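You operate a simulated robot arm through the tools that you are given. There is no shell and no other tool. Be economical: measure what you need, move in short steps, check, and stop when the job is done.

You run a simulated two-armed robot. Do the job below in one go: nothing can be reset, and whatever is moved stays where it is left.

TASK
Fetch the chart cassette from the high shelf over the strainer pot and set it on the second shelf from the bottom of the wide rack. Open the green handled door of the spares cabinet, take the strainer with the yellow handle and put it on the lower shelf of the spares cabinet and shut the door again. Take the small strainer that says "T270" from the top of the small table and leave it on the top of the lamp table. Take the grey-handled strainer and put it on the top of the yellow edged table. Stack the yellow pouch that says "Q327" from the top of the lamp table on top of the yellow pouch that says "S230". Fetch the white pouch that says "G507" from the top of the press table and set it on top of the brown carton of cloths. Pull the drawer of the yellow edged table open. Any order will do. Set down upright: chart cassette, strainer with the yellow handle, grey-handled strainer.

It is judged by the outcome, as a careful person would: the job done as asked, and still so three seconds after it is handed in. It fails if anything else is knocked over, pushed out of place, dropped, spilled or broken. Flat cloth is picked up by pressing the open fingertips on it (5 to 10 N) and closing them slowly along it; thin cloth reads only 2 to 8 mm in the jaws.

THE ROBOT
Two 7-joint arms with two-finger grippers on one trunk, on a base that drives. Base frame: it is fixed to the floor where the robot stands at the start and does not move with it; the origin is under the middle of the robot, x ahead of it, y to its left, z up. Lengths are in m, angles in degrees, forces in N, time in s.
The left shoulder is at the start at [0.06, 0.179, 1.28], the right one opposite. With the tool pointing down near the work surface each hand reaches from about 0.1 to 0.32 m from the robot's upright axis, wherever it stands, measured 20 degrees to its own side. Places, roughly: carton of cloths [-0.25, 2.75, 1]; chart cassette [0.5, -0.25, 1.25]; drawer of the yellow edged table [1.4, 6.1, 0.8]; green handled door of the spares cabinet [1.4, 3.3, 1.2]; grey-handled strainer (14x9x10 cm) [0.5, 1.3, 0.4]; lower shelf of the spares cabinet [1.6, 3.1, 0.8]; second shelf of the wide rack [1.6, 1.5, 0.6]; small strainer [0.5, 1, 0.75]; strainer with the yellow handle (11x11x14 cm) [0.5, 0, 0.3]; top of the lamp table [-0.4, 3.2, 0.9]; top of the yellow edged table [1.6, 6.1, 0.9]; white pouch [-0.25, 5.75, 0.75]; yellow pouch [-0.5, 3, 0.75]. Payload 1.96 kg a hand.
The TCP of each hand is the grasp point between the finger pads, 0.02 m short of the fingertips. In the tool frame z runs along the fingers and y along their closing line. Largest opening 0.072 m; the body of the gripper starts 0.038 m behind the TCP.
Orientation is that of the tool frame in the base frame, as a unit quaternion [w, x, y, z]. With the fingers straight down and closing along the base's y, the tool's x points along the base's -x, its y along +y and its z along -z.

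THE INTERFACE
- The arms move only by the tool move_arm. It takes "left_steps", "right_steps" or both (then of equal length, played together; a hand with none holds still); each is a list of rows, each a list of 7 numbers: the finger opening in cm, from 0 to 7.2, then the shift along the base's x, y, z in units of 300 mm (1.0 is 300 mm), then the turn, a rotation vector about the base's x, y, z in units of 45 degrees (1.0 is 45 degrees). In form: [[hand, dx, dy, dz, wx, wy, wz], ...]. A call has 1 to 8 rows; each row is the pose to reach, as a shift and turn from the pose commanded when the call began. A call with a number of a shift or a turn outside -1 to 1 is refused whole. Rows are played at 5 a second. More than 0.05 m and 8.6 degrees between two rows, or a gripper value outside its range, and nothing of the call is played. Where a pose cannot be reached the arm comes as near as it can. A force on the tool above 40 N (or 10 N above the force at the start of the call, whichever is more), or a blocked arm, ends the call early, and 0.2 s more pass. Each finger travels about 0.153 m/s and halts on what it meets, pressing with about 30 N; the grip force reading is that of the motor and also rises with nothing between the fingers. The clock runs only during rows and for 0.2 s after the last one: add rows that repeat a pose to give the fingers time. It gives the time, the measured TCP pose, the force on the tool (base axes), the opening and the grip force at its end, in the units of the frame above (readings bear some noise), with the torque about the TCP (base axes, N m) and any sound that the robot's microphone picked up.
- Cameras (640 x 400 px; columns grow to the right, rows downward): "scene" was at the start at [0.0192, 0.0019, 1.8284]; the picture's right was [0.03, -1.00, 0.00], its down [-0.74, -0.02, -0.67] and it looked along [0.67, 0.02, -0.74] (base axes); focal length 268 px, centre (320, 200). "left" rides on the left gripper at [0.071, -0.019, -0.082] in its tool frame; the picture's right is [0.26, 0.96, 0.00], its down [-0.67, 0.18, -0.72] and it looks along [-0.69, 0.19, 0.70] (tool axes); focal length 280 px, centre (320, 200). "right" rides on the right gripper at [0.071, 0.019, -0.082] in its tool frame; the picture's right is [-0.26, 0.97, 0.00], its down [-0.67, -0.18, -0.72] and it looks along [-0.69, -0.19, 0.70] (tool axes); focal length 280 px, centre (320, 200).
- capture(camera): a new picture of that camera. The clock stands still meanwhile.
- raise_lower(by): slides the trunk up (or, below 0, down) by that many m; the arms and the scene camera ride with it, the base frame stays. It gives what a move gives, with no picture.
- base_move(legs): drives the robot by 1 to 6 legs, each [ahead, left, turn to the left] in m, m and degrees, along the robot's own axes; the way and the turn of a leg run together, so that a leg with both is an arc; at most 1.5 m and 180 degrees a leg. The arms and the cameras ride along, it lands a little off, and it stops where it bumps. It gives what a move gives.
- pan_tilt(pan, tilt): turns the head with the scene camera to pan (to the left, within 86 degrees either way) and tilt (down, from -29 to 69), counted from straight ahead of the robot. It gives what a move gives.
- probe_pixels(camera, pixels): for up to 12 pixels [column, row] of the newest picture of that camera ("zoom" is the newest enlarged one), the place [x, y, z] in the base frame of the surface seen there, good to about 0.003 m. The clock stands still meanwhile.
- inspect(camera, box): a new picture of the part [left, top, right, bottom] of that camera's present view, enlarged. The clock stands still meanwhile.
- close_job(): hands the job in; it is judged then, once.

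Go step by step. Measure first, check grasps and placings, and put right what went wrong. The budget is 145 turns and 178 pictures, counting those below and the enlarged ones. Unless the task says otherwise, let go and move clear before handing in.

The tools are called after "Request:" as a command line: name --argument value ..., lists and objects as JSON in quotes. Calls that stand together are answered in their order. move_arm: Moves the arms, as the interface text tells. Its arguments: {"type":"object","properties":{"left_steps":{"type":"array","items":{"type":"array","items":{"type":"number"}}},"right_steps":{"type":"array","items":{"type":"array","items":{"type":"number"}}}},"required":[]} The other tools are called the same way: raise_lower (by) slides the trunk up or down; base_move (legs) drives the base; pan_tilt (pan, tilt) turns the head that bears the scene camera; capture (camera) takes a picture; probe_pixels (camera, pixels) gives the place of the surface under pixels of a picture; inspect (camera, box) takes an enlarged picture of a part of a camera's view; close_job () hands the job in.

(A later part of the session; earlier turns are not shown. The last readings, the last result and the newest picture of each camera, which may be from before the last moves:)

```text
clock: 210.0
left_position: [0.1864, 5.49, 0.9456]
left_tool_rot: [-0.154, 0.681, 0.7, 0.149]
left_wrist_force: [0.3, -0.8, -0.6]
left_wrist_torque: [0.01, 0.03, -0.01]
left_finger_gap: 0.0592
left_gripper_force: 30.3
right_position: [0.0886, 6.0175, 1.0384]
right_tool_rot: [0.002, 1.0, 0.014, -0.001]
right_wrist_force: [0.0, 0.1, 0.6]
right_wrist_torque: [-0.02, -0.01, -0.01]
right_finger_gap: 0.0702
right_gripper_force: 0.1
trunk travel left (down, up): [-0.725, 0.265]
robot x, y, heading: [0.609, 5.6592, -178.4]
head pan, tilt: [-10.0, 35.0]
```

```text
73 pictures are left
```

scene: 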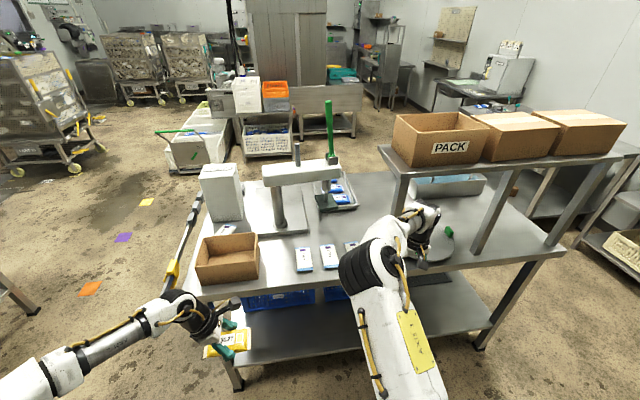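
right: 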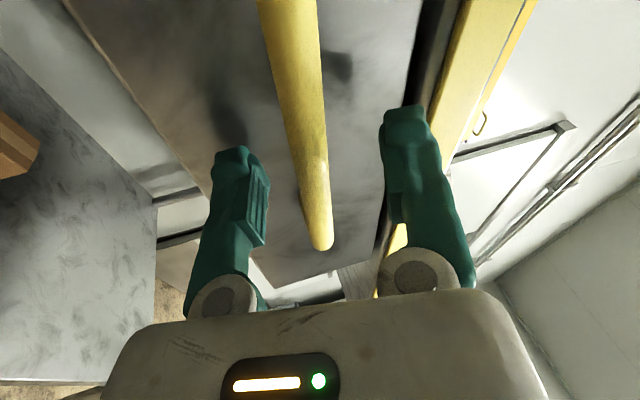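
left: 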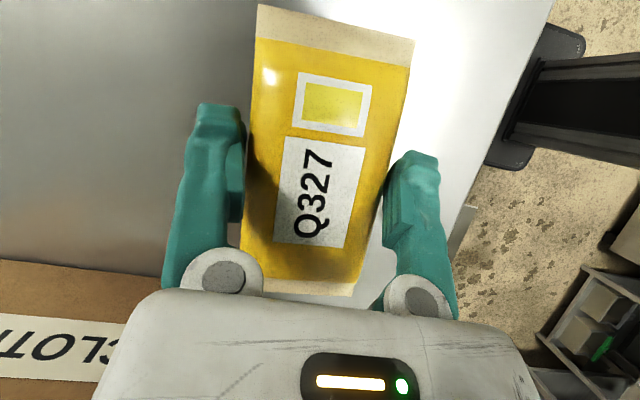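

The three white pouches are at (304,258), (329,257) and (350,245), another at (225,230). I read the labels and measure.

Request:
inspect --camera "scene" --box '[288, 235, 362, 280]'

Request:
inspect --camera "scene" --box '[200, 210, 270, 255]'

Request:
probe_pixels --camera "scene" --pixels '[[304, 258], [299, 270], [309, 247], [329, 257], [325, 268], [332, 245], [350, 244], [316, 258], [230, 265], [320, 280], [258, 250], [275, 220]]'

Request:
capture --camera "right"

```text
8.65 times, centred on (325, 258) of scene
```

zoom: 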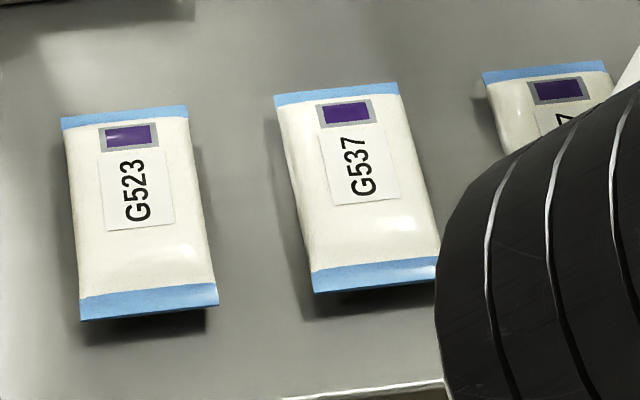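

```text
8.89 times, centred on (235, 232) of scene
```

zoom: 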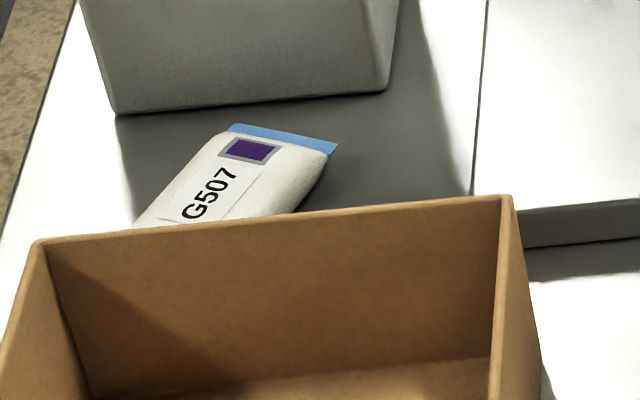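

```text
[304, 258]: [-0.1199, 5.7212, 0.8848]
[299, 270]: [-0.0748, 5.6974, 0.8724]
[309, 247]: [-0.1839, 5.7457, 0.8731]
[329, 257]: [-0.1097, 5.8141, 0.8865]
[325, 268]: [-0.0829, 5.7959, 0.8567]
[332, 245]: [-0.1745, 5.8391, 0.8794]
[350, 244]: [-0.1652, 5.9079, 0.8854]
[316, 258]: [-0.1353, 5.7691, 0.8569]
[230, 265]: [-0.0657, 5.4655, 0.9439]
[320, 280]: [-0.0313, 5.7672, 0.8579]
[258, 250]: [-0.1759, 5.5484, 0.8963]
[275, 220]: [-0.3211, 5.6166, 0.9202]
```

```text
70 pictures are left
```

right: 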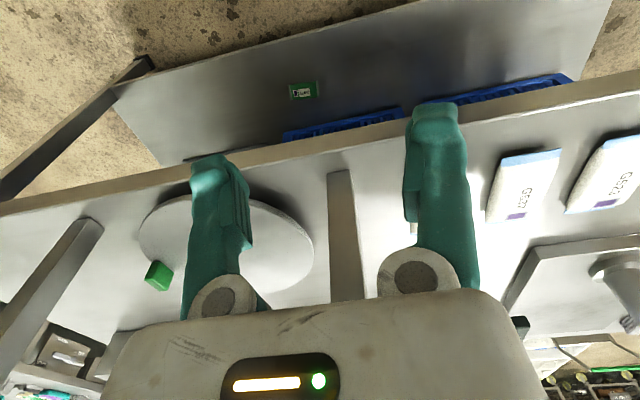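

G507 lies behind the brown box, near (-0.29,5.39). I take a closer look at the space around it.

Request:
pan_tilt --pan 25 --tilt 35

Request:
capture --camera "scene"

Request:
probe_pixels --camera "scene" --pixels '[[100, 250], [150, 250], [200, 250], [250, 250], [380, 200], [400, 190], [370, 230], [420, 240], [440, 220], [130, 180], [60, 200], [410, 210]]'

```text
clock: 211.0
left_position: [0.1865, 5.4904, 0.9456]
left_tool_rot: [-0.153, 0.682, 0.7, 0.149]
left_wrist_force: [-0.3, 0.7, -1.8]
left_wrist_torque: [0.02, 0.0, -0.01]
left_finger_gap: 0.0588
left_gripper_force: 30.0
right_position: [0.0885, 6.0159, 1.0389]
right_tool_rot: [0.002, 1.0, 0.014, -0.002]
right_wrist_force: [0.1, -0.4, 1.0]
right_wrist_torque: [0.02, 0.03, 0.01]
right_finger_gap: 0.0699
right_gripper_force: 0.1
trunk travel left (down, up): [-0.725, 0.265]
robot x, y, heading: [0.6123, 5.6612, -178.7]
head pan, tilt: [25.0, 35.0]
```

```text
69 pictures are left
```

scene: 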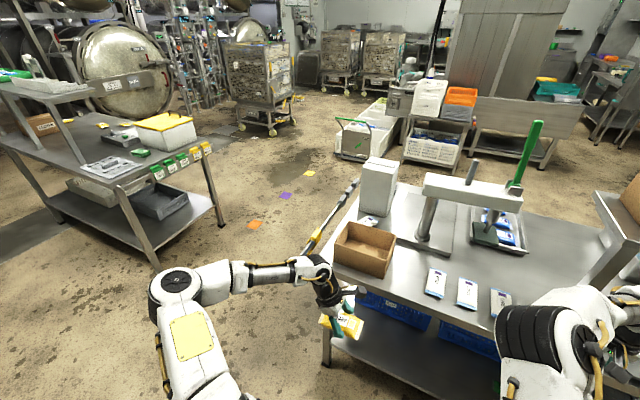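

```text
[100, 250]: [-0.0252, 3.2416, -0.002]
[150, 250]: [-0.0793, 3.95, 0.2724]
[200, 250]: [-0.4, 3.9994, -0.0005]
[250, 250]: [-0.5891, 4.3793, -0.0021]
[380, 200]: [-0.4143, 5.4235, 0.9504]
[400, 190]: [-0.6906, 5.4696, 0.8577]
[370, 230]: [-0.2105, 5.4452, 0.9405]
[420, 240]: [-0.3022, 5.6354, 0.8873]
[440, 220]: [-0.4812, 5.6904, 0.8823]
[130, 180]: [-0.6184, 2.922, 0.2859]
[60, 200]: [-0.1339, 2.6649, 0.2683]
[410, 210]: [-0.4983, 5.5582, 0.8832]
```

The lamp table ends at y≈3.97, leaving open floor south of the press table. I drive round to reach G507 from the south.

Request:
base_move --legs '[[0, 1.08, -1.3], [0, 0, -90], [0, 1.15, 0]]'

Request:
pan_tilt --pan -15 --tilt 45

Request:
capture --camera "scene"

Request:
capture --camera "right"

```text
clock: 225.8
left_position: [-0.6881, 5.0157, 0.9454]
left_tool_rot: [-0.002, 0.977, 0.005, 0.214]
left_wrist_force: [-0.2, -0.1, -1.2]
left_wrist_torque: [0.02, -0.03, 0.01]
left_finger_gap: 0.0589
left_gripper_force: 29.9
right_position: [-0.1598, 5.1042, 1.0384]
right_tool_rot: [0.0, 0.711, -0.703, -0.002]
right_wrist_force: [-1.1, -0.1, -0.1]
right_wrist_torque: [-0.02, 0.06, 0.01]
right_finger_gap: 0.0699
right_gripper_force: 0.0
trunk travel left (down, up): [-0.725, 0.265]
robot x, y, heading: [-0.5258, 4.5854, 90.5]
head pan, tilt: [25.0, 35.0]
```

```text
clock: 226.8
left_position: [-0.6873, 5.0151, 0.9452]
left_tool_rot: [-0.001, 0.977, 0.004, 0.214]
left_wrist_force: [0.8, -0.8, -1.6]
left_wrist_torque: [0.03, -0.02, -0.02]
left_finger_gap: 0.0591
left_gripper_force: 29.7
right_position: [-0.1605, 5.1048, 1.0389]
right_tool_rot: [0.0, 0.711, -0.703, -0.003]
right_wrist_force: [0.2, 0.3, -0.7]
right_wrist_torque: [0.0, 0.02, 0.02]
right_finger_gap: 0.0699
right_gripper_force: 0.1
trunk travel left (down, up): [-0.725, 0.265]
robot x, y, heading: [-0.5247, 4.5904, 90.3]
head pan, tilt: [-15.0, 45.0]
```

```text
68 pictures are left
```

scene: 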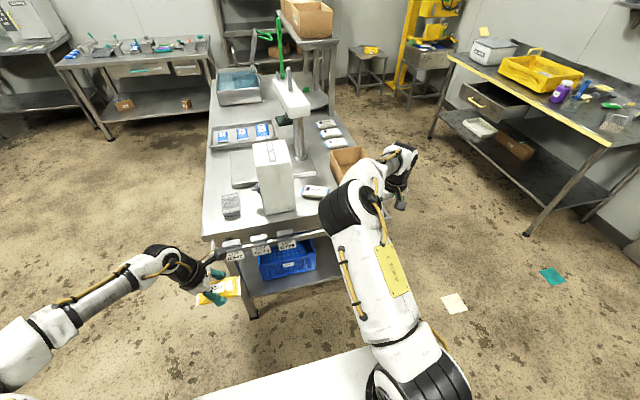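

```text
67 pictures are left
```

right: 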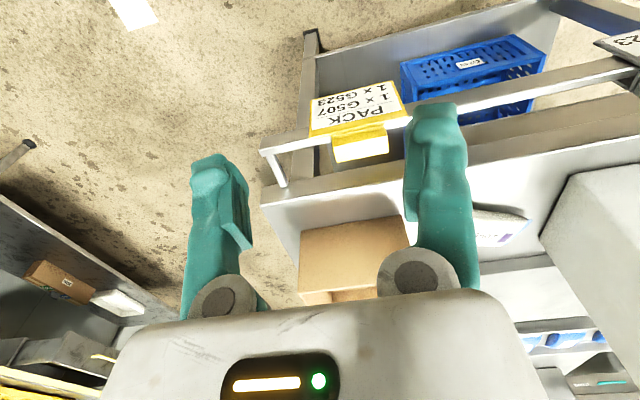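

G507 shows at scene (316,191) and right-camera (500,225). I measure it.

Request:
inspect --camera "scene" --box '[290, 172, 346, 210]'

Request:
probe_pixels --camera "zoom" --pixels '[[160, 170], [300, 150], [140, 225], [310, 280], [460, 200], [455, 240], [150, 190], [300, 215], [440, 150], [520, 200], [80, 200], [300, 330]]'

Request:
probe_pixels --camera "right" --pixels '[[500, 220], [510, 235], [480, 245], [300, 150], [450, 120], [350, 225], [270, 200]]'

```text
10.53 times, centred on (318, 191) of scene
```

zoom: 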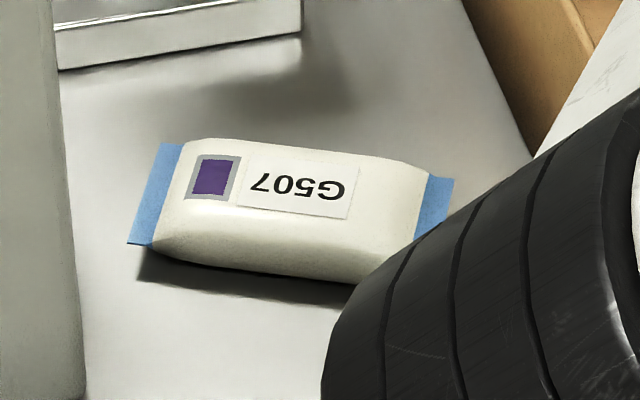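

```text
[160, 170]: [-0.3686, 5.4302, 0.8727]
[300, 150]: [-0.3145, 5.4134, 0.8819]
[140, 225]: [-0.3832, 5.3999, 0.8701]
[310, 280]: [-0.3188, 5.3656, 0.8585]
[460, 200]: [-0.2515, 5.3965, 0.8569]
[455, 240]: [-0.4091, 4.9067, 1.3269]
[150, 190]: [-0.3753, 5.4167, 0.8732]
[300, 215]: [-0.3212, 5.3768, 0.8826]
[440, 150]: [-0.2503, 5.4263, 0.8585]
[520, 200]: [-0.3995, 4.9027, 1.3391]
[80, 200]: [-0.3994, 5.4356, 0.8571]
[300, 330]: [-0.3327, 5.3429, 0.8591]
```

```text
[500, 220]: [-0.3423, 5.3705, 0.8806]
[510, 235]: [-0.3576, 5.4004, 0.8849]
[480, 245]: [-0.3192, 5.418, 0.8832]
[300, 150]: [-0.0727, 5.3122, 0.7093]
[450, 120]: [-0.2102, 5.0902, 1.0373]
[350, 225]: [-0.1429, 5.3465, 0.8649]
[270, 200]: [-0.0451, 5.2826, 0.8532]
```

G507 is centred at about (-0.315,5.395), its long side along x, turned 16°. I yaw the right hand by -90° so it closes across, tuck the left hand, and drive in.

Request:
move_arm --right_steps '[[7.2, 0, 0, 0.02, 0, 0, -0.18], [7.2, -0.03, 0, 0.02, 0, 0, -0.36], [7.2, -0.06, 0, 0.02, 0, 0, -0.54], [7.2, -0.09, 0, 0.02, 0, 0, -0.72], [7.2, -0.12, 0, 0.02, 0, 0, -0.9], [7.2, -0.15, 0, 0.02, 0, 0, -1.0]]' --left_steps '[[0, 0, -0.05, 0.05, 0, 0, 0], [0, 0, -0.1, 0.1, 0, 0, 0], [0, 0, -0.15, 0.15, 0, 0, 0], [0, 0, -0.2, 0.2, 0, 0, 0], [0, 0, -0.25, 0.25, 0, 0, 0], [0, 0, -0.3, 0.3, 0, 0, 0]]'

Request:
move_arm --right_steps '[[7.2, -0.03, 0, 0, 0, 0, -0.18], [7.2, -0.06, 0, 0, 0, 0, -0.36], [7.2, -0.1, 0, 0, 0, 0, -0.54], [7.2, -0.15, 0, 0, 0, 0, -0.72], [7.2, -0.2, 0, 0, 0, 0, -0.9], [7.2, -0.25, 0, 0, 0, 0, -1.0]]'

Request:
base_move --legs '[[0.28, 0, 0]]'

Request:
capture --camera "right"

Request:
capture --camera "scene"

```text
clock: 228.2
left_position: [-0.6878, 4.9258, 1.0356]
left_tool_rot: [-0.002, 0.977, 0.006, 0.213]
left_wrist_force: [-0.6, 0.0, -1.8]
left_wrist_torque: [0.02, -0.01, 0.02]
left_finger_gap: 0.0592
left_gripper_force: 30.1
right_position: [-0.2039, 5.105, 1.0452]
right_tool_rot: [0.001, -0.388, 0.922, 0.003]
right_wrist_force: [-0.1, 0.0, 0.7]
right_wrist_torque: [0.01, -0.05, 0.01]
right_finger_gap: 0.0722
right_gripper_force: 0.0
trunk travel left (down, up): [-0.725, 0.265]
robot x, y, heading: [-0.5264, 4.5877, 90.8]
head pan, tilt: [-15.0, 45.0]
```

```text
clock: 229.6
left_position: [-0.6902, 4.9236, 1.0369]
left_tool_rot: [-0.004, 0.976, 0.004, 0.216]
left_wrist_force: [0.2, -0.7, -0.8]
left_wrist_torque: [0.04, -0.04, 0.04]
left_finger_gap: 0.0592
left_gripper_force: 30.0
right_position: [-0.2346, 4.8958, 1.072]
right_tool_rot: [0.018, -0.101, 0.995, -0.016]
right_wrist_force: [-1.6, -2.2, 1.3]
right_wrist_torque: [0.16, -0.07, 0.02]
right_finger_gap: 0.072
right_gripper_force: 0.0
right hand out of reach, approached as far as the arm can: row 1, 2, 3, 4, 5, 6
trunk travel left (down, up): [-0.725, 0.265]
robot x, y, heading: [-0.5279, 4.588, 90.7]
head pan, tilt: [-15.0, 45.0]
```

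```text
clock: 231.6
left_position: [-0.6888, 5.206, 1.0352]
left_tool_rot: [-0.002, 0.977, 0.004, 0.214]
left_wrist_force: [-0.2, -0.8, -1.5]
left_wrist_torque: [-0.05, 0.0, -0.01]
left_finger_gap: 0.0589
left_gripper_force: 30.0
right_position: [-0.2341, 5.1762, 1.0691]
right_tool_rot: [0.017, -0.098, 0.995, -0.018]
right_wrist_force: [-0.1, 0.5, -0.6]
right_wrist_torque: [-0.06, 0.01, 0.01]
right_finger_gap: 0.0718
right_gripper_force: 0.0
trunk travel left (down, up): [-0.725, 0.265]
robot x, y, heading: [-0.5264, 4.8623, 90.2]
head pan, tilt: [-15.0, 45.0]
```

```text
65 pictures are left
```

right: 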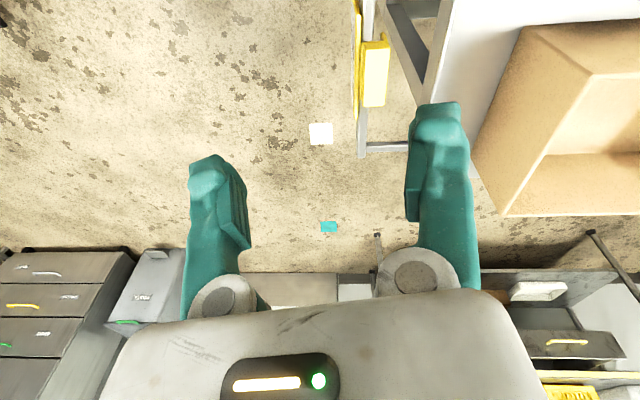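

```text
64 pictures are left
```

scene: 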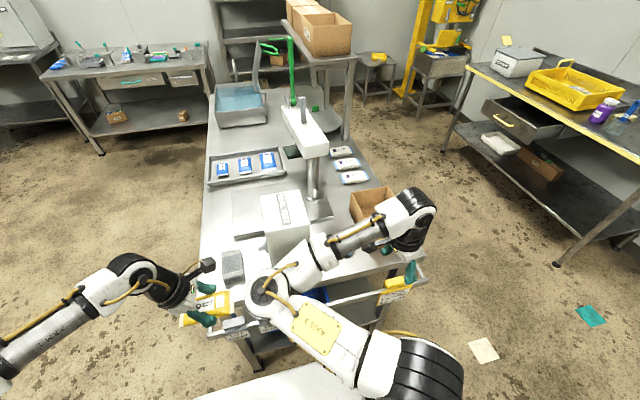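

The -90° yaw contorts the right arm; I unwind and try the other way (+75°).

Request:
base_move --legs '[[-0.2, 0, 0]]'

Request:
move_arm --right_steps '[[7.2, 0.05, 0.05, 0, 0, 0, 0.18], [7.2, 0.1, 0.1, 0, 0, 0, 0.36], [7.2, 0.15, 0.15, 0, 0, 0, 0.54], [7.2, 0.2, 0.2, 0, 0, 0, 0.72], [7.2, 0.25, 0.25, 0, 0, 0, 0.9], [7.2, 0.25, 0.3, 0, 0, 0, 1.0]]'

Request:
move_arm --right_steps '[[7.2, 0, 0.05, 0, 0, 0, 0.18], [7.2, 0, 0.1, 0, 0, 0, 0.36], [7.2, 0, 0.15, 0, 0, 0, 0.54], [7.2, 0, 0.2, 0, 0, 0, 0.72], [7.2, 0, 0.2, 0, 0, 0, 0.9], [7.2, 0, 0.2, 0, 0, 0, 1.0]]'

Request:
move_arm --right_steps '[[7.2, 0, 0, 0, 0, 0, 0.18], [7.2, 0, 0, 0, 0, 0, 0.36], [7.2, 0, 0, 0, 0, 0, 0.54], [7.2, 0, 0, 0, 0, 0, 0.72], [7.2, 0, 0, 0, 0, 0, 0.9], [7.2, 0, 0, 0, 0, 0, 1.0]]'

Request:
capture --camera "scene"

```text
clock: 233.2
left_position: [-0.6889, 5.0059, 1.0358]
left_tool_rot: [-0.001, 0.977, 0.003, 0.214]
left_wrist_force: [-0.1, -1.3, -0.2]
left_wrist_torque: [0.03, 0.0, 0.01]
left_finger_gap: 0.059
left_gripper_force: 30.3
right_position: [-0.2318, 4.9775, 1.0692]
right_tool_rot: [0.018, -0.097, 0.995, -0.018]
right_wrist_force: [0.3, 0.1, 0.0]
right_wrist_torque: [0.03, 0.03, 0.0]
right_finger_gap: 0.0722
right_gripper_force: 0.0
trunk travel left (down, up): [-0.725, 0.265]
robot x, y, heading: [-0.5286, 4.6659, 90.4]
head pan, tilt: [-15.0, 45.0]
```

```text
clock: 234.6
left_position: [-0.6866, 5.0074, 1.0362]
left_tool_rot: [-0.001, 0.977, 0.005, 0.214]
left_wrist_force: [0.2, 0.4, -0.4]
left_wrist_torque: [0.01, 0.01, 0.03]
left_finger_gap: 0.0587
left_gripper_force: 29.2
right_position: [-0.1577, 5.0683, 1.0682]
right_tool_rot: [0.023, -0.472, 0.881, -0.011]
right_wrist_force: [-1.3, -0.5, -0.6]
right_wrist_torque: [-0.01, 0.0, -0.01]
right_finger_gap: 0.0717
right_gripper_force: 0.0
trunk travel left (down, up): [-0.725, 0.265]
robot x, y, heading: [-0.5272, 4.6715, 90.6]
head pan, tilt: [-15.0, 45.0]
```

```text
clock: 235.9
left_position: [-0.6873, 5.0066, 1.035]
left_tool_rot: [-0.002, 0.977, 0.004, 0.213]
left_wrist_force: [0.2, 0.1, -0.9]
left_wrist_torque: [0.02, -0.01, 0.02]
left_finger_gap: 0.0589
left_gripper_force: 30.0
right_position: [-0.1572, 5.1281, 1.0686]
right_tool_rot: [-0.026, 0.773, -0.633, 0.001]
right_wrist_force: [0.1, -0.5, -0.5]
right_wrist_torque: [0.02, -0.03, 0.01]
right_finger_gap: 0.072
right_gripper_force: 0.0
trunk travel left (down, up): [-0.725, 0.265]
robot x, y, heading: [-0.5226, 4.6677, 90.5]
head pan, tilt: [-15.0, 45.0]
```

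```text
clock: 237.3
left_position: [-0.6878, 5.0072, 1.0361]
left_tool_rot: [-0.001, 0.977, 0.004, 0.214]
left_wrist_force: [-0.7, 0.5, -1.6]
left_wrist_torque: [-0.01, 0.0, -0.01]
left_finger_gap: 0.0591
left_gripper_force: 30.1
right_position: [-0.1574, 5.129, 1.0691]
right_tool_rot: [-0.023, 0.957, -0.29, -0.009]
right_wrist_force: [-0.3, -0.6, -0.5]
right_wrist_torque: [-0.01, -0.02, 0.0]
right_finger_gap: 0.0722
right_gripper_force: 0.1
trunk travel left (down, up): [-0.725, 0.265]
robot x, y, heading: [-0.5288, 4.6675, 90.5]
head pan, tilt: [-15.0, 45.0]
```

```text
63 pictures are left
```

scene: 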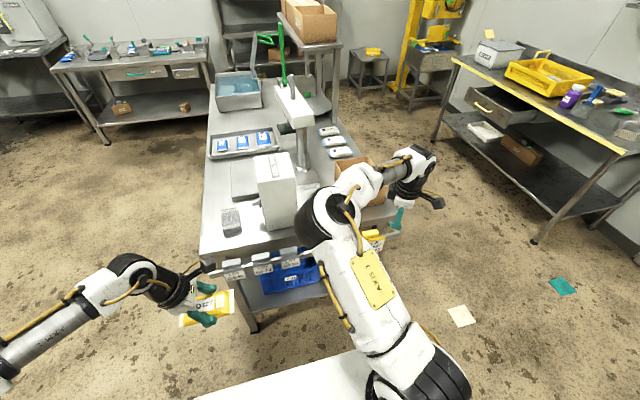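

The +57° yaw is reached without trouble. I add 17°, drive in and move above G507.

Request:
move_arm --right_steps '[[7.2, 0, 0, 0, 0, 0, 0.18], [7.2, 0, 0, 0, 0, 0, 0.39]]'

Request:
base_move --legs '[[0.2, 0, 0]]'

Request:
move_arm --right_steps '[[7.2, -0.13, 0.05, 0, 0, 0, 0], [7.2, -0.26, 0.1, 0, 0, 0, 0], [7.2, -0.4, 0.15, 0, 0, 0, 0], [7.2, -0.527, 0.2, 0, 0, 0, 0]]'

Request:
capture --camera "right"

Request:
capture --camera "scene"

```text
refused: row 2 steps farther than a row can; nothing moved
```

```text
clock: 238.9
left_position: [-0.6893, 5.206, 1.0357]
left_tool_rot: [-0.002, 0.977, 0.003, 0.213]
left_wrist_force: [-0.2, -0.2, -0.6]
left_wrist_torque: [-0.02, -0.01, 0.01]
left_finger_gap: 0.0588
left_gripper_force: 29.8
right_position: [-0.1583, 5.3274, 1.0695]
right_tool_rot: [-0.024, 0.956, -0.292, -0.009]
right_wrist_force: [-0.3, 0.4, 0.2]
right_wrist_torque: [-0.02, -0.01, 0.03]
right_finger_gap: 0.0722
right_gripper_force: 0.1
trunk travel left (down, up): [-0.725, 0.265]
robot x, y, heading: [-0.5284, 4.8648, 90.2]
head pan, tilt: [-15.0, 45.0]
```

```text
clock: 239.9
left_position: [-0.689, 5.2064, 1.0358]
left_tool_rot: [-0.001, 0.977, 0.004, 0.214]
left_wrist_force: [0.1, -0.6, -0.2]
left_wrist_torque: [-0.01, 0.0, 0.0]
left_finger_gap: 0.059
left_gripper_force: 29.7
right_position: [-0.317, 5.3885, 1.0714]
right_tool_rot: [-0.023, 0.957, -0.29, -0.009]
right_wrist_force: [-0.5, 0.5, -0.3]
right_wrist_torque: [-0.01, 0.0, 0.02]
right_finger_gap: 0.0718
right_gripper_force: 0.0
trunk travel left (down, up): [-0.725, 0.265]
robot x, y, heading: [-0.5263, 4.8648, 90.3]
head pan, tilt: [-15.0, 45.0]
```

```text
62 pictures are left
```

right: 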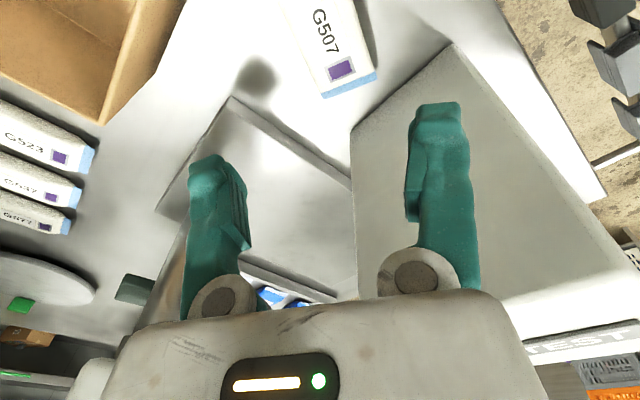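

```text
61 pictures are left
```

scene: 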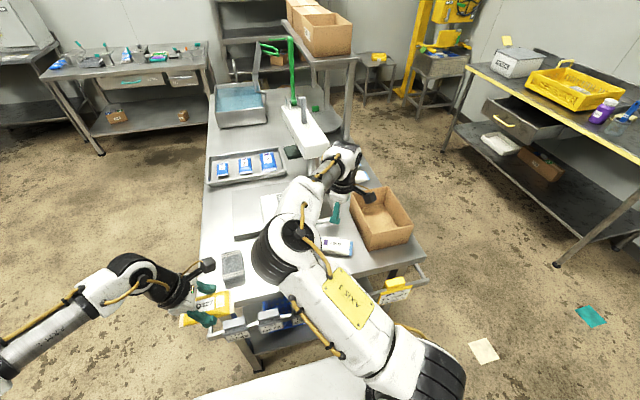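

G507 lies ahead of the fingers at right-camera (335,45), with the white cube's edge near (352,130). I measure both before going down.

Request:
probe_pixels --camera "right" --pixels '[[330, 40], [350, 85], [320, 90], [375, 75], [365, 20], [295, 30], [360, 130], [452, 50], [500, 150], [400, 90], [520, 330], [240, 110]]'

```text
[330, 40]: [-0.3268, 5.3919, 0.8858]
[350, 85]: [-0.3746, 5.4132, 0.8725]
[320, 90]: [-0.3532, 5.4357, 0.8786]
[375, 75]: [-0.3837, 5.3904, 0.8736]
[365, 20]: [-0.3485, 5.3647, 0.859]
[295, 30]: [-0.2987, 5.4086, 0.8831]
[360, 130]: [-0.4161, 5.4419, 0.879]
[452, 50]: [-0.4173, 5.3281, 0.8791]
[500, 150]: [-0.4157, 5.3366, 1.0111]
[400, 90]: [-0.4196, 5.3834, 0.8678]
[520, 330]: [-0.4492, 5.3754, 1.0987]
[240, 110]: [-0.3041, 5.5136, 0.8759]
```

The pouch's axis is turned about 20°, the cube face is at x=-0.416. I turn 13° more, go straight down and grip.

Request:
move_arm --right_steps '[[7.2, 0, 0, -0.1, 0, 0, 0.15], [7.2, -0.005, 0.01, -0.2, 0, 0, 0.29], [7.2, -0.005, 0.01, -0.33, 0, 0, 0.29], [7.2, -0.005, 0.01, -0.45, 0, 0, 0.29], [7.2, -0.005, 0.01, -0.55, 0, 0, 0.29], [7.2, -0.005, 0.01, -0.62, 0, 0, 0.29]]'

Request:
capture --camera "right"

```text
clock: 241.3
left_position: [-0.6895, 5.2066, 1.0353]
left_tool_rot: [-0.001, 0.977, 0.003, 0.214]
left_wrist_force: [-0.8, -0.1, -0.7]
left_wrist_torque: [0.02, 0.04, 0.03]
left_finger_gap: 0.0588
left_gripper_force: 30.3
right_position: [-0.3181, 5.3894, 0.8835]
right_tool_rot: [-0.022, 0.983, -0.18, -0.011]
right_wrist_force: [1.3, 0.5, -0.3]
right_wrist_torque: [0.03, 0.01, -0.03]
right_finger_gap: 0.0722
right_gripper_force: 0.0
trunk travel left (down, up): [-0.725, 0.265]
robot x, y, heading: [-0.5272, 4.8662, 90.3]
head pan, tilt: [-15.0, 45.0]
```

```text
60 pictures are left
```

right: 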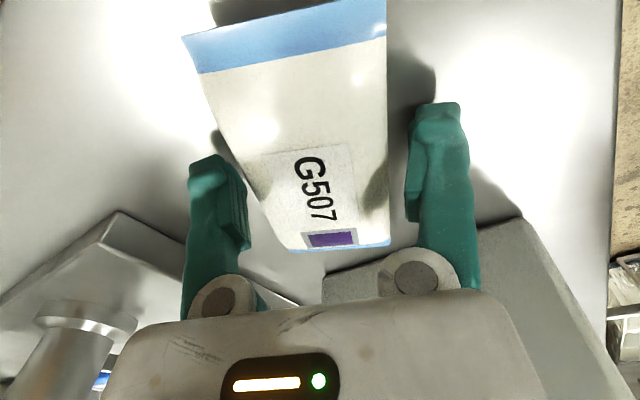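

The pouch lies between the fingers. I close fully and lift it straight up.

Request:
move_arm --right_steps '[[5.5, 0, 0, 0, 0, 0, 0], [4, 0, 0, 0, 0, 0, 0], [2, 0, 0, 0, 0, 0, 0], [0, 0, 0, 0, 0, 0, 0], [0, 0, 0, 0, 0, 0, 0], [0, 0, 0, 0.05, 0, 0, 0], [0, 0, 0, 0.12, 0, 0, 0], [0, 0, 0, 0.22, 0, 0, 0]]'

Request:
move_arm --right_steps '[[0, 0, 0, 0.13, 0, 0, 0], [0, 0, 0, 0.26, 0, 0, 0], [0, 0, 0, 0.38, 0, 0, 0]]'

Request:
capture --camera "right"

```text
clock: 243.1
left_position: [-0.6892, 5.2051, 1.0362]
left_tool_rot: [-0.002, 0.977, 0.003, 0.215]
left_wrist_force: [-0.5, 0.5, -1.6]
left_wrist_torque: [0.0, -0.01, 0.01]
left_finger_gap: 0.0589
left_gripper_force: 30.0
right_position: [-0.3192, 5.3887, 0.9508]
right_tool_rot: [-0.023, 0.983, -0.179, -0.012]
right_wrist_force: [-0.4, -0.7, -1.1]
right_wrist_torque: [0.03, 0.02, -0.01]
right_finger_gap: 0.0598
right_gripper_force: 30.0
trunk travel left (down, up): [-0.725, 0.265]
robot x, y, heading: [-0.5274, 4.8673, 90.1]
head pan, tilt: [-15.0, 45.0]
```

```text
clock: 243.9
left_position: [-0.6897, 5.2062, 1.0362]
left_tool_rot: [-0.002, 0.977, 0.005, 0.214]
left_wrist_force: [0.1, -0.6, -1.2]
left_wrist_torque: [0.02, -0.03, 0.01]
left_finger_gap: 0.059
left_gripper_force: 29.9
right_position: [-0.3185, 5.3917, 1.0642]
right_tool_rot: [-0.022, 0.983, -0.18, -0.012]
right_wrist_force: [-0.7, 0.0, -0.4]
right_wrist_torque: [0.02, 0.0, -0.01]
right_finger_gap: 0.06
right_gripper_force: 29.8
trunk travel left (down, up): [-0.725, 0.265]
robot x, y, heading: [-0.5294, 4.8655, 89.9]
head pan, tilt: [-15.0, 45.0]
```

```text
59 pictures are left
```

right: 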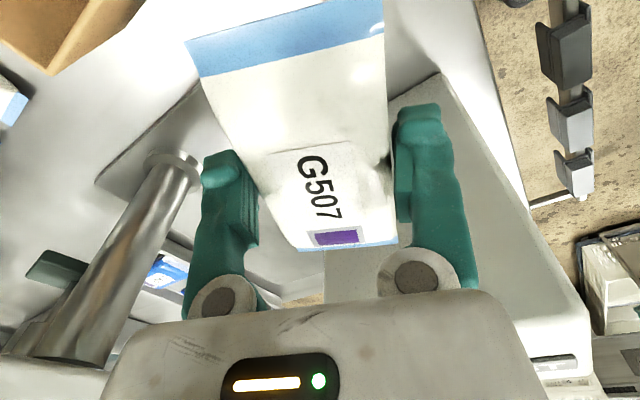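

G507 is held. I back out and drive round to the west side of the lamp table, where the middle pouch lies.

Request:
base_move --legs '[[-0.28, 0, 0], [0, 0.87, 0], [0, 0, -90], [0, -1.45, 0]]'

Request:
pan_tilt --pan -10 --tilt 38

Request:
capture --camera "scene"

```text
clock: 260.8
left_position: [-1.1219, 3.307, 1.0362]
left_tool_rot: [-0.154, -0.677, 0.704, -0.149]
left_wrist_force: [0.3, -0.5, -1.8]
left_wrist_torque: [0.05, 0.01, 0.04]
left_finger_gap: 0.0589
left_gripper_force: 29.9
right_position: [-0.9545, 2.9272, 1.0635]
right_tool_rot: [0.025, -0.549, 0.836, -0.008]
right_wrist_force: [-0.3, 0.1, -0.6]
right_wrist_torque: [0.0, 0.04, 0.0]
right_finger_gap: 0.0593
right_gripper_force: 29.7
trunk travel left (down, up): [-0.725, 0.265]
robot x, y, heading: [-1.4711, 3.1587, -2.3]
head pan, tilt: [-15.0, 45.0]
```

```text
clock: 261.4
left_position: [-1.122, 3.3068, 1.0348]
left_tool_rot: [-0.154, -0.677, 0.705, -0.149]
left_wrist_force: [-0.4, 1.3, -0.3]
left_wrist_torque: [0.0, 0.04, -0.03]
left_finger_gap: 0.0587
left_gripper_force: 30.1
right_position: [-0.9542, 2.9269, 1.0632]
right_tool_rot: [0.024, -0.548, 0.836, -0.008]
right_wrist_force: [-0.6, 0.0, -0.7]
right_wrist_torque: [-0.04, 0.0, -0.02]
right_finger_gap: 0.0594
right_gripper_force: 30.1
trunk travel left (down, up): [-0.725, 0.265]
robot x, y, heading: [-1.4699, 3.1624, -2.1]
head pan, tilt: [-10.0, 38.0]
```

```text
58 pictures are left
```

scene: 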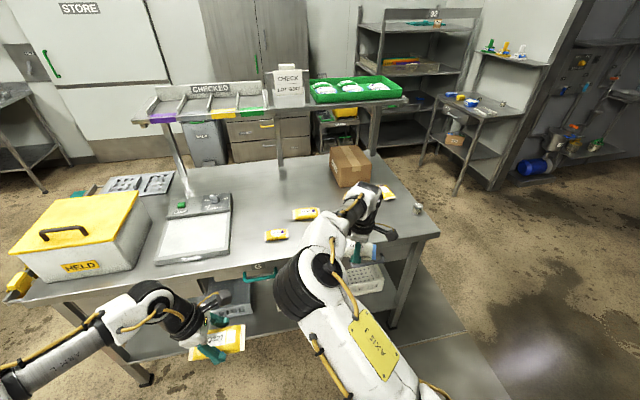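

The pouches on the lamp table show at (276,234) and (305,213), G347 at (387,192). I read the middle one's label and measure it.

Request:
inspect --camera "scene" --box '[260, 200, 330, 245]'

Request:
probe_pixels --camera "zoom" --pixels '[[410, 120], [295, 130], [520, 95], [400, 90], [420, 155], [300, 170], [520, 130], [400, 60], [150, 310], [550, 250]]'

Request:
probe_pixels --camera "scene" --pixels '[[250, 280], [340, 245], [230, 255], [395, 265], [420, 210]]'

```text
8.89 times, centred on (295, 222) of scene
```

zoom: 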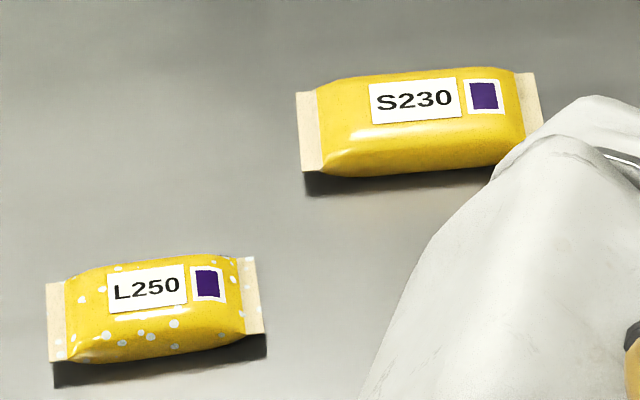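

```text
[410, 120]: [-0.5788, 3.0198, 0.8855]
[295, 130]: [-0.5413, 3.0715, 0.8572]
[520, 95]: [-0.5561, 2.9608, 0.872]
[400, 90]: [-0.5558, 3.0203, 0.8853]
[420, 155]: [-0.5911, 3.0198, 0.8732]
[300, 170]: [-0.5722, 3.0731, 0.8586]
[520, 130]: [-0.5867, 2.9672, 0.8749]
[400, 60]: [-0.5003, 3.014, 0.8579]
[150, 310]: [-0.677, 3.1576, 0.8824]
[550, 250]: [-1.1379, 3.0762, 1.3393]
```

```text
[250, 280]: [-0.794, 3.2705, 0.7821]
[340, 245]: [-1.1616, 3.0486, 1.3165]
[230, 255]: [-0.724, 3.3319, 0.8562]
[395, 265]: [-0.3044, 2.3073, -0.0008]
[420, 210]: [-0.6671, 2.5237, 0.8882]
```

The middle pouch is S230, centred near (-0.567,3.013), top z 0.886. I drive in so the left hand with Q327 comes near it.

Request:
base_move --legs '[[0, -0.24, 2.2], [0.33, 0, 0]]'

Request:
capture --camera "scene"

Request:
capture --camera "left"

```text
clock: 265.0
left_position: [-0.8081, 3.0795, 1.0355]
left_tool_rot: [0.151, 0.692, -0.69, 0.152]
left_wrist_force: [-0.8, -0.4, -0.1]
left_wrist_torque: [-0.02, 0.01, -0.01]
left_finger_gap: 0.0588
left_gripper_force: 30.2
right_position: [-0.6214, 2.7081, 1.0633]
right_tool_rot: [0.025, -0.566, 0.824, -0.008]
right_wrist_force: [0.2, 0.1, -0.9]
right_wrist_torque: [-0.02, 0.0, 0.05]
right_finger_gap: 0.0591
right_gripper_force: 30.5
trunk travel left (down, up): [-0.725, 0.265]
robot x, y, heading: [-1.1476, 2.9186, 0.1]
head pan, tilt: [-10.0, 38.0]
```

```text
56 pictures are left
```

scene: 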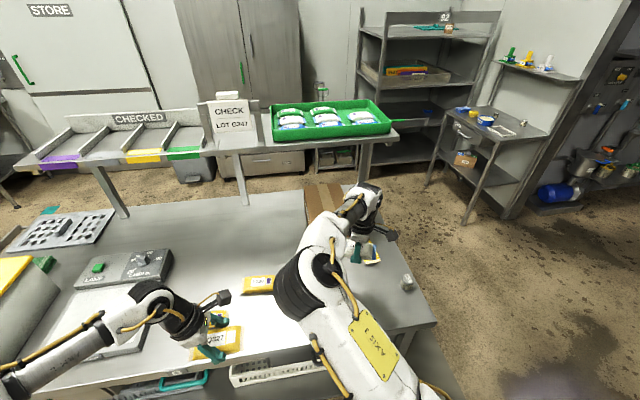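

```text
55 pictures are left
```

left: 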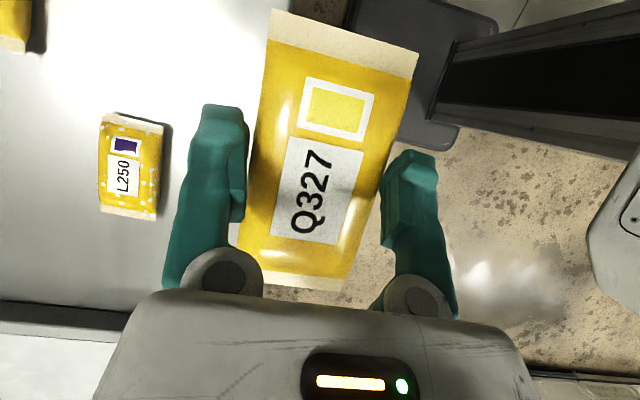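

I measure S230 from both cameras now that I am closer.

Request:
probe_pixels --camera "scene" --pixels '[[258, 284], [246, 286], [270, 284], [258, 279], [258, 291]]'

Request:
probe_pixels --camera "left" --pixels '[[10, 30], [20, 46], [28, 20], [130, 160], [340, 150], [300, 40], [385, 60]]'

Request:
inspect --camera "scene" --box '[190, 260, 290, 370]'

```text
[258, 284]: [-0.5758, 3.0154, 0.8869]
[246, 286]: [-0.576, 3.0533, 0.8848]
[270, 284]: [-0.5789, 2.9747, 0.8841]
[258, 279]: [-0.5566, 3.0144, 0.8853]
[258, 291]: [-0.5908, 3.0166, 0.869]
```

```text
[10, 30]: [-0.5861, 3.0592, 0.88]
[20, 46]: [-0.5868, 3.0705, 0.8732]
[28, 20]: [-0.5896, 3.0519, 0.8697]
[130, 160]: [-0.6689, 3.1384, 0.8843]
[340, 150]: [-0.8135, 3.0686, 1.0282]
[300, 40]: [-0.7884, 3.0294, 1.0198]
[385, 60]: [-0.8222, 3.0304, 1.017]
```

```text
3.64 times, centred on (240, 315) of scene
```

zoom: 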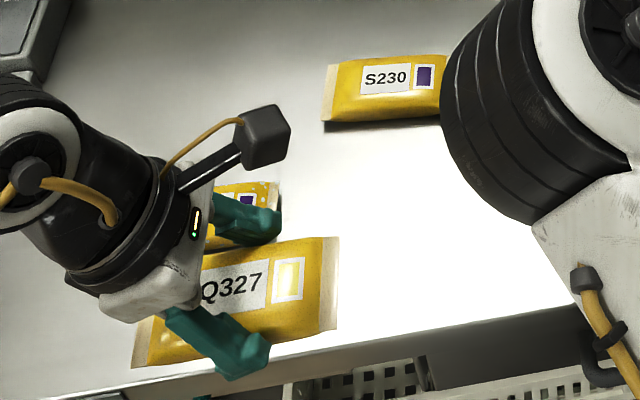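

I drive 8 cm closer and move Q327 above S230.

Request:
base_move --legs '[[0.08, 0, 0]]'

Request:
move_arm --left_steps '[[0, 0.13, -0.05, 0, 0, 0, 0], [0, 0.27, -0.1, -0.03, 0, 0, 0], [0, 0.41, -0.16, -0.08, 0, 0, 0], [0, 0.54, -0.22, -0.15, 0, 0, 0], [0, 0.54, -0.22, -0.25, 0, 0, 0]]'

Request:
capture --camera "left"

Request:
capture --camera "scene"

```text
clock: 266.0
left_position: [-0.7276, 3.0816, 1.0352]
left_tool_rot: [0.151, 0.693, -0.689, 0.152]
left_wrist_force: [0.4, 0.0, -0.2]
left_wrist_torque: [-0.01, 0.05, -0.04]
left_finger_gap: 0.0591
left_gripper_force: 29.9
right_position: [-0.5435, 2.7096, 1.0626]
right_tool_rot: [0.024, -0.566, 0.824, -0.008]
right_wrist_force: [-0.2, -0.1, -1.1]
right_wrist_torque: [-0.02, 0.0, 0.0]
right_finger_gap: 0.0594
right_gripper_force: 30.2
trunk travel left (down, up): [-0.725, 0.265]
robot x, y, heading: [-1.0681, 2.9215, 0.2]
head pan, tilt: [-10.0, 38.0]
```

```text
clock: 267.2
left_position: [-0.5661, 3.015, 0.9598]
left_tool_rot: [0.15, 0.693, -0.689, 0.152]
left_wrist_force: [-0.3, -0.4, -1.3]
left_wrist_torque: [-0.07, -0.02, 0.01]
left_finger_gap: 0.0591
left_gripper_force: 29.6
right_position: [-0.5438, 2.7112, 1.0636]
right_tool_rot: [0.024, -0.567, 0.823, -0.008]
right_wrist_force: [0.4, -0.4, -0.7]
right_wrist_torque: [-0.03, -0.06, -0.02]
right_finger_gap: 0.0592
right_gripper_force: 30.1
trunk travel left (down, up): [-0.725, 0.265]
robot x, y, heading: [-1.0675, 2.9192, 0.1]
head pan, tilt: [-10.0, 38.0]
```

```text
53 pictures are left
```

left: 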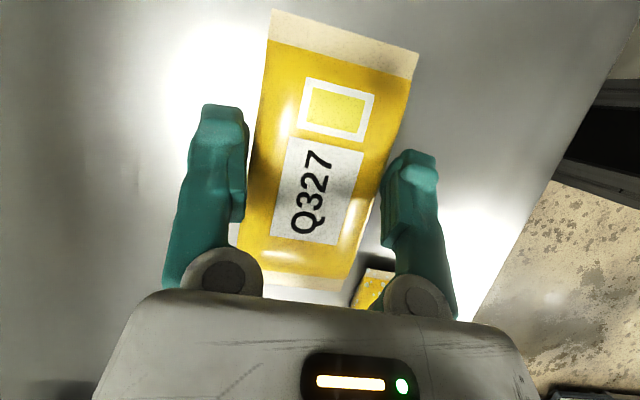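

```text
52 pictures are left
```

scene: 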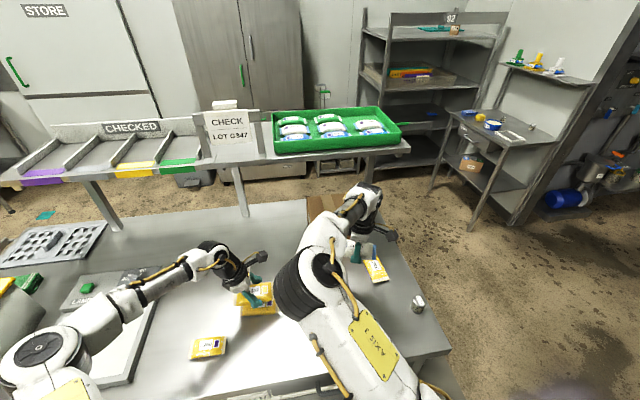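

I check alignment of Q327 above S230.

Request:
inspect --camera "scene" --box '[215, 265, 295, 330]'

Request:
probe_pixels --camera "zoom" --pixels '[[200, 330], [260, 360], [180, 290], [400, 360], [200, 260], [190, 240], [420, 250]]'

```text
6.15 times, centred on (255, 298) of scene
```

zoom: 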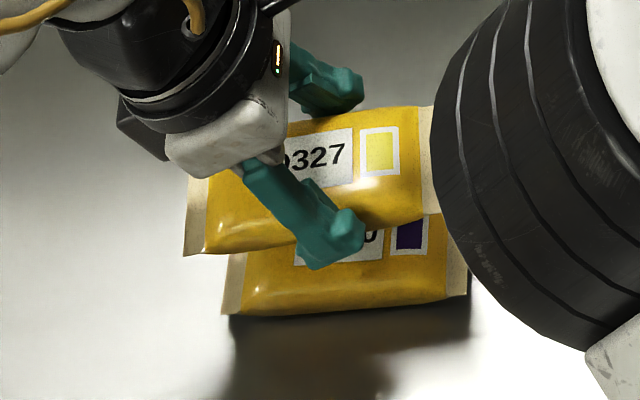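

```text
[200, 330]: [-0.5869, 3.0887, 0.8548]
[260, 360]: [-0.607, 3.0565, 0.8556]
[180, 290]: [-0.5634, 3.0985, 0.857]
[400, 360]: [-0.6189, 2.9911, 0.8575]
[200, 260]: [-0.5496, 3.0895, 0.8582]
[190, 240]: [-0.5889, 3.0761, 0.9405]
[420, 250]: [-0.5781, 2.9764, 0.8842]
```

The ends line up in y (3.076 against 3.072). I lower, release and lift away.

Request:
move_arm --left_steps '[[0, 0, 0, -0.05, 0, 0, 0], [0, 0, 0, -0.1, 0, 0, 0], [0, 0, 0, -0.138, 0, 0, 0], [0, 0, 0, -0.138, 0, 0, 0]]'

Request:
move_arm --left_steps '[[3, 0, 0, 0, 0, 0, 0], [5, 0, 0, 0, 0, 0, 0], [6, 0, 0, 0, 0, 0, 0], [6.8, 0, 0, 0, 0, 0, 0], [7.2, 0, 0.02, 0.04, 0, 0, 0], [7.2, 0, 0.06, 0.12, 0, 0, 0], [7.2, 0, 0.12, 0.25, 0, 0, 0], [7.2, 0, 0.18, 0.39, 0, 0, 0]]'

Request:
capture --camera "left"

Request:
inspect --camera "scene" --box '[215, 265, 295, 330]'

```text
clock: 268.2
left_position: [-0.5667, 3.0164, 0.92]
left_tool_rot: [0.15, 0.693, -0.689, 0.152]
left_wrist_force: [-0.2, -0.1, -0.5]
left_wrist_torque: [-0.01, -0.01, -0.01]
left_finger_gap: 0.0588
left_gripper_force: 29.9
right_position: [-0.5438, 2.7094, 1.063]
right_tool_rot: [0.024, -0.567, 0.823, -0.008]
right_wrist_force: [0.3, 0.3, -1.9]
right_wrist_torque: [0.0, -0.03, -0.04]
right_finger_gap: 0.0591
right_gripper_force: 29.9
trunk travel left (down, up): [-0.725, 0.265]
robot x, y, heading: [-1.0665, 2.92, 0.2]
head pan, tilt: [-10.0, 38.0]
```

```text
clock: 270.0
left_position: [-0.5683, 3.0691, 1.0372]
left_tool_rot: [0.15, 0.693, -0.689, 0.152]
left_wrist_force: [0.1, -0.6, 0.1]
left_wrist_torque: [-0.02, -0.02, -0.01]
left_finger_gap: 0.0719
left_gripper_force: 0.2
right_position: [-0.5452, 2.7089, 1.0626]
right_tool_rot: [0.025, -0.567, 0.823, -0.007]
right_wrist_force: [-0.7, 0.8, -1.3]
right_wrist_torque: [0.01, 0.03, 0.01]
right_finger_gap: 0.0593
right_gripper_force: 30.2
trunk travel left (down, up): [-0.725, 0.265]
robot x, y, heading: [-1.0671, 2.9202, 0.1]
head pan, tilt: [-10.0, 38.0]
```

```text
50 pictures are left
```

left: 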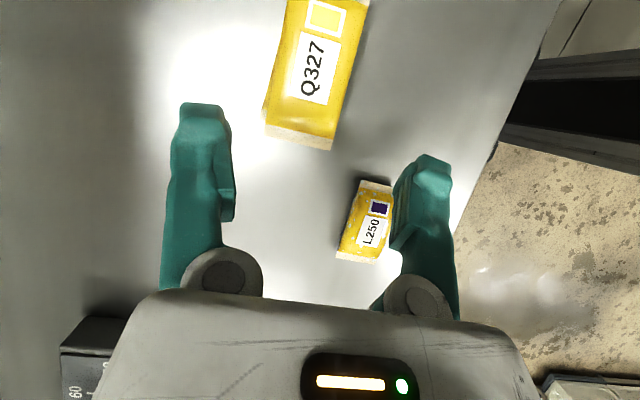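

```text
6.15 times, centred on (255, 298) of scene
```

zoom: 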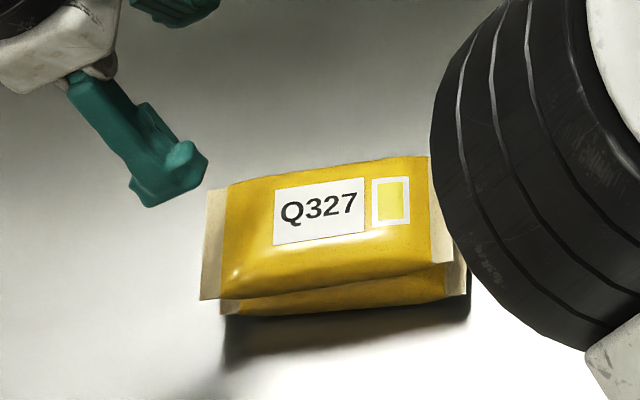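

Q327 is stacked on S230. Next G507 onto the carton: I measure the riser's near edge, the carton top and my right forearm.

Request:
probe_pixels --camera "scene" --pixels '[[330, 160], [400, 152], [280, 163], [310, 205], [325, 200], [316, 215], [345, 215], [365, 195], [330, 228], [375, 270], [355, 255], [312, 198]]'

Request:
inspect --camera "scene" --box '[290, 130, 430, 300]'

```text
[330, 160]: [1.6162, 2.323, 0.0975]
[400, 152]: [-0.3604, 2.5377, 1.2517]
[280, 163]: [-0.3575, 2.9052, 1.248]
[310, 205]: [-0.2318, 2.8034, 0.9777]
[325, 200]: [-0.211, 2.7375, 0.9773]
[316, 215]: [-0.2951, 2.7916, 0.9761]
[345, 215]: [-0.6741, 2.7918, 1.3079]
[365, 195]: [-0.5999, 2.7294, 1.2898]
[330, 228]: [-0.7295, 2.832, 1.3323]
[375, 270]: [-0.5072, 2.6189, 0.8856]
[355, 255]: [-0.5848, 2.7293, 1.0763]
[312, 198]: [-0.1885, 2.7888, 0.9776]
```

```text
2.35 times, centred on (360, 215) of scene
```

zoom: 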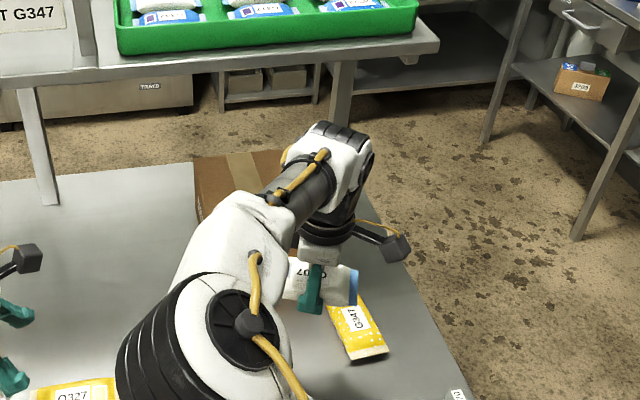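

The riser's near edge is at x=-0.36 and the wrist stands tall, so I tilt the right hand 25° forward to reach under it onto the carton (x -0.385…-0.15, y 2.65…2.81, top 0.977).

Request:
move_arm --right_steps '[[0, 0, 0.02, 0.02, 0, -0.18, 0], [0, 0, 0.05, 0.02, 0, -0.36, 0], [0, 0, 0.05, 0.02, 0, -0.55, 0]]' --left_steps '[[7.2, -0.12, 0, 0, 0, 0, 0], [7.2, -0.24, 0, 0, 0, 0, 0], [7.2, -0.36, 0, 0, 0, 0, 0]]'

Request:
base_move --legs '[[0.08, 0, 0]]'

Request:
move_arm --right_steps '[[0, 0.08, 0, 0, 0, 0, 0], [0, 0.16, 0, 0, 0, 0, 0], [0, 0.24, 0, 0, 0, 0, 0]]'

Request:
capture --camera "scene"

```text
clock: 270.8
left_position: [-0.6779, 3.0681, 1.0371]
left_tool_rot: [0.15, 0.693, -0.689, 0.153]
left_wrist_force: [-0.3, -0.1, 0.5]
left_wrist_torque: [0.04, 0.01, 0.01]
left_finger_gap: 0.0721
left_gripper_force: 0.0
right_position: [-0.546, 2.7241, 1.0703]
right_tool_rot: [0.201, -0.552, 0.799, -0.13]
right_wrist_force: [-0.5, -0.6, -0.5]
right_wrist_torque: [0.01, 0.03, -0.03]
right_finger_gap: 0.0592
right_gripper_force: 29.8
trunk travel left (down, up): [-0.725, 0.265]
robot x, y, heading: [-1.0682, 2.9243, 0.4]
head pan, tilt: [-10.0, 38.0]
```

```text
clock: 271.9
left_position: [-0.5952, 3.0692, 1.0365]
left_tool_rot: [0.151, 0.693, -0.689, 0.152]
left_wrist_force: [0.4, 0.2, 0.1]
left_wrist_torque: [0.03, 0.03, -0.03]
left_finger_gap: 0.0719
left_gripper_force: 0.1
right_position: [-0.4636, 2.7235, 1.0691]
right_tool_rot: [0.2, -0.551, 0.8, -0.129]
right_wrist_force: [-0.9, -0.7, -0.1]
right_wrist_torque: [0.02, 0.02, -0.02]
right_finger_gap: 0.0593
right_gripper_force: 30.0
trunk travel left (down, up): [-0.725, 0.265]
robot x, y, heading: [-0.9884, 2.9182, 0.4]
head pan, tilt: [-10.0, 38.0]
```

```text
clock: 272.7
left_position: [-0.5955, 3.0695, 1.0368]
left_tool_rot: [0.151, 0.692, -0.689, 0.153]
left_wrist_force: [0.7, 0.3, 0.0]
left_wrist_torque: [-0.02, -0.01, -0.01]
left_finger_gap: 0.072
left_gripper_force: 0.0
right_position: [-0.3906, 2.7239, 1.0672]
right_tool_rot: [0.199, -0.551, 0.8, -0.129]
right_wrist_force: [0.2, 0.5, -1.5]
right_wrist_torque: [-0.04, 0.02, 0.0]
right_finger_gap: 0.0593
right_gripper_force: 29.9
trunk travel left (down, up): [-0.725, 0.265]
robot x, y, heading: [-0.9893, 2.9208, 0.2]
head pan, tilt: [-10.0, 38.0]
```

```text
47 pictures are left
```

scene: 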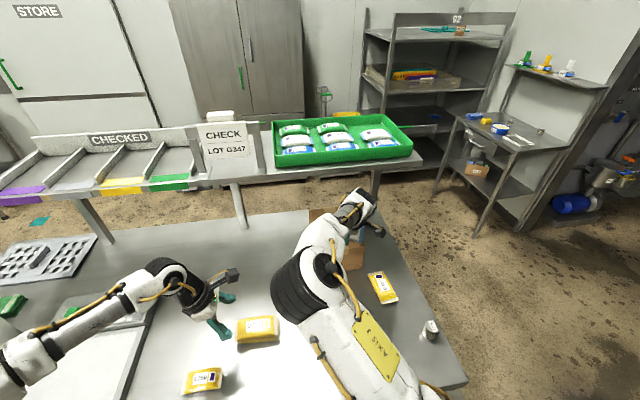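

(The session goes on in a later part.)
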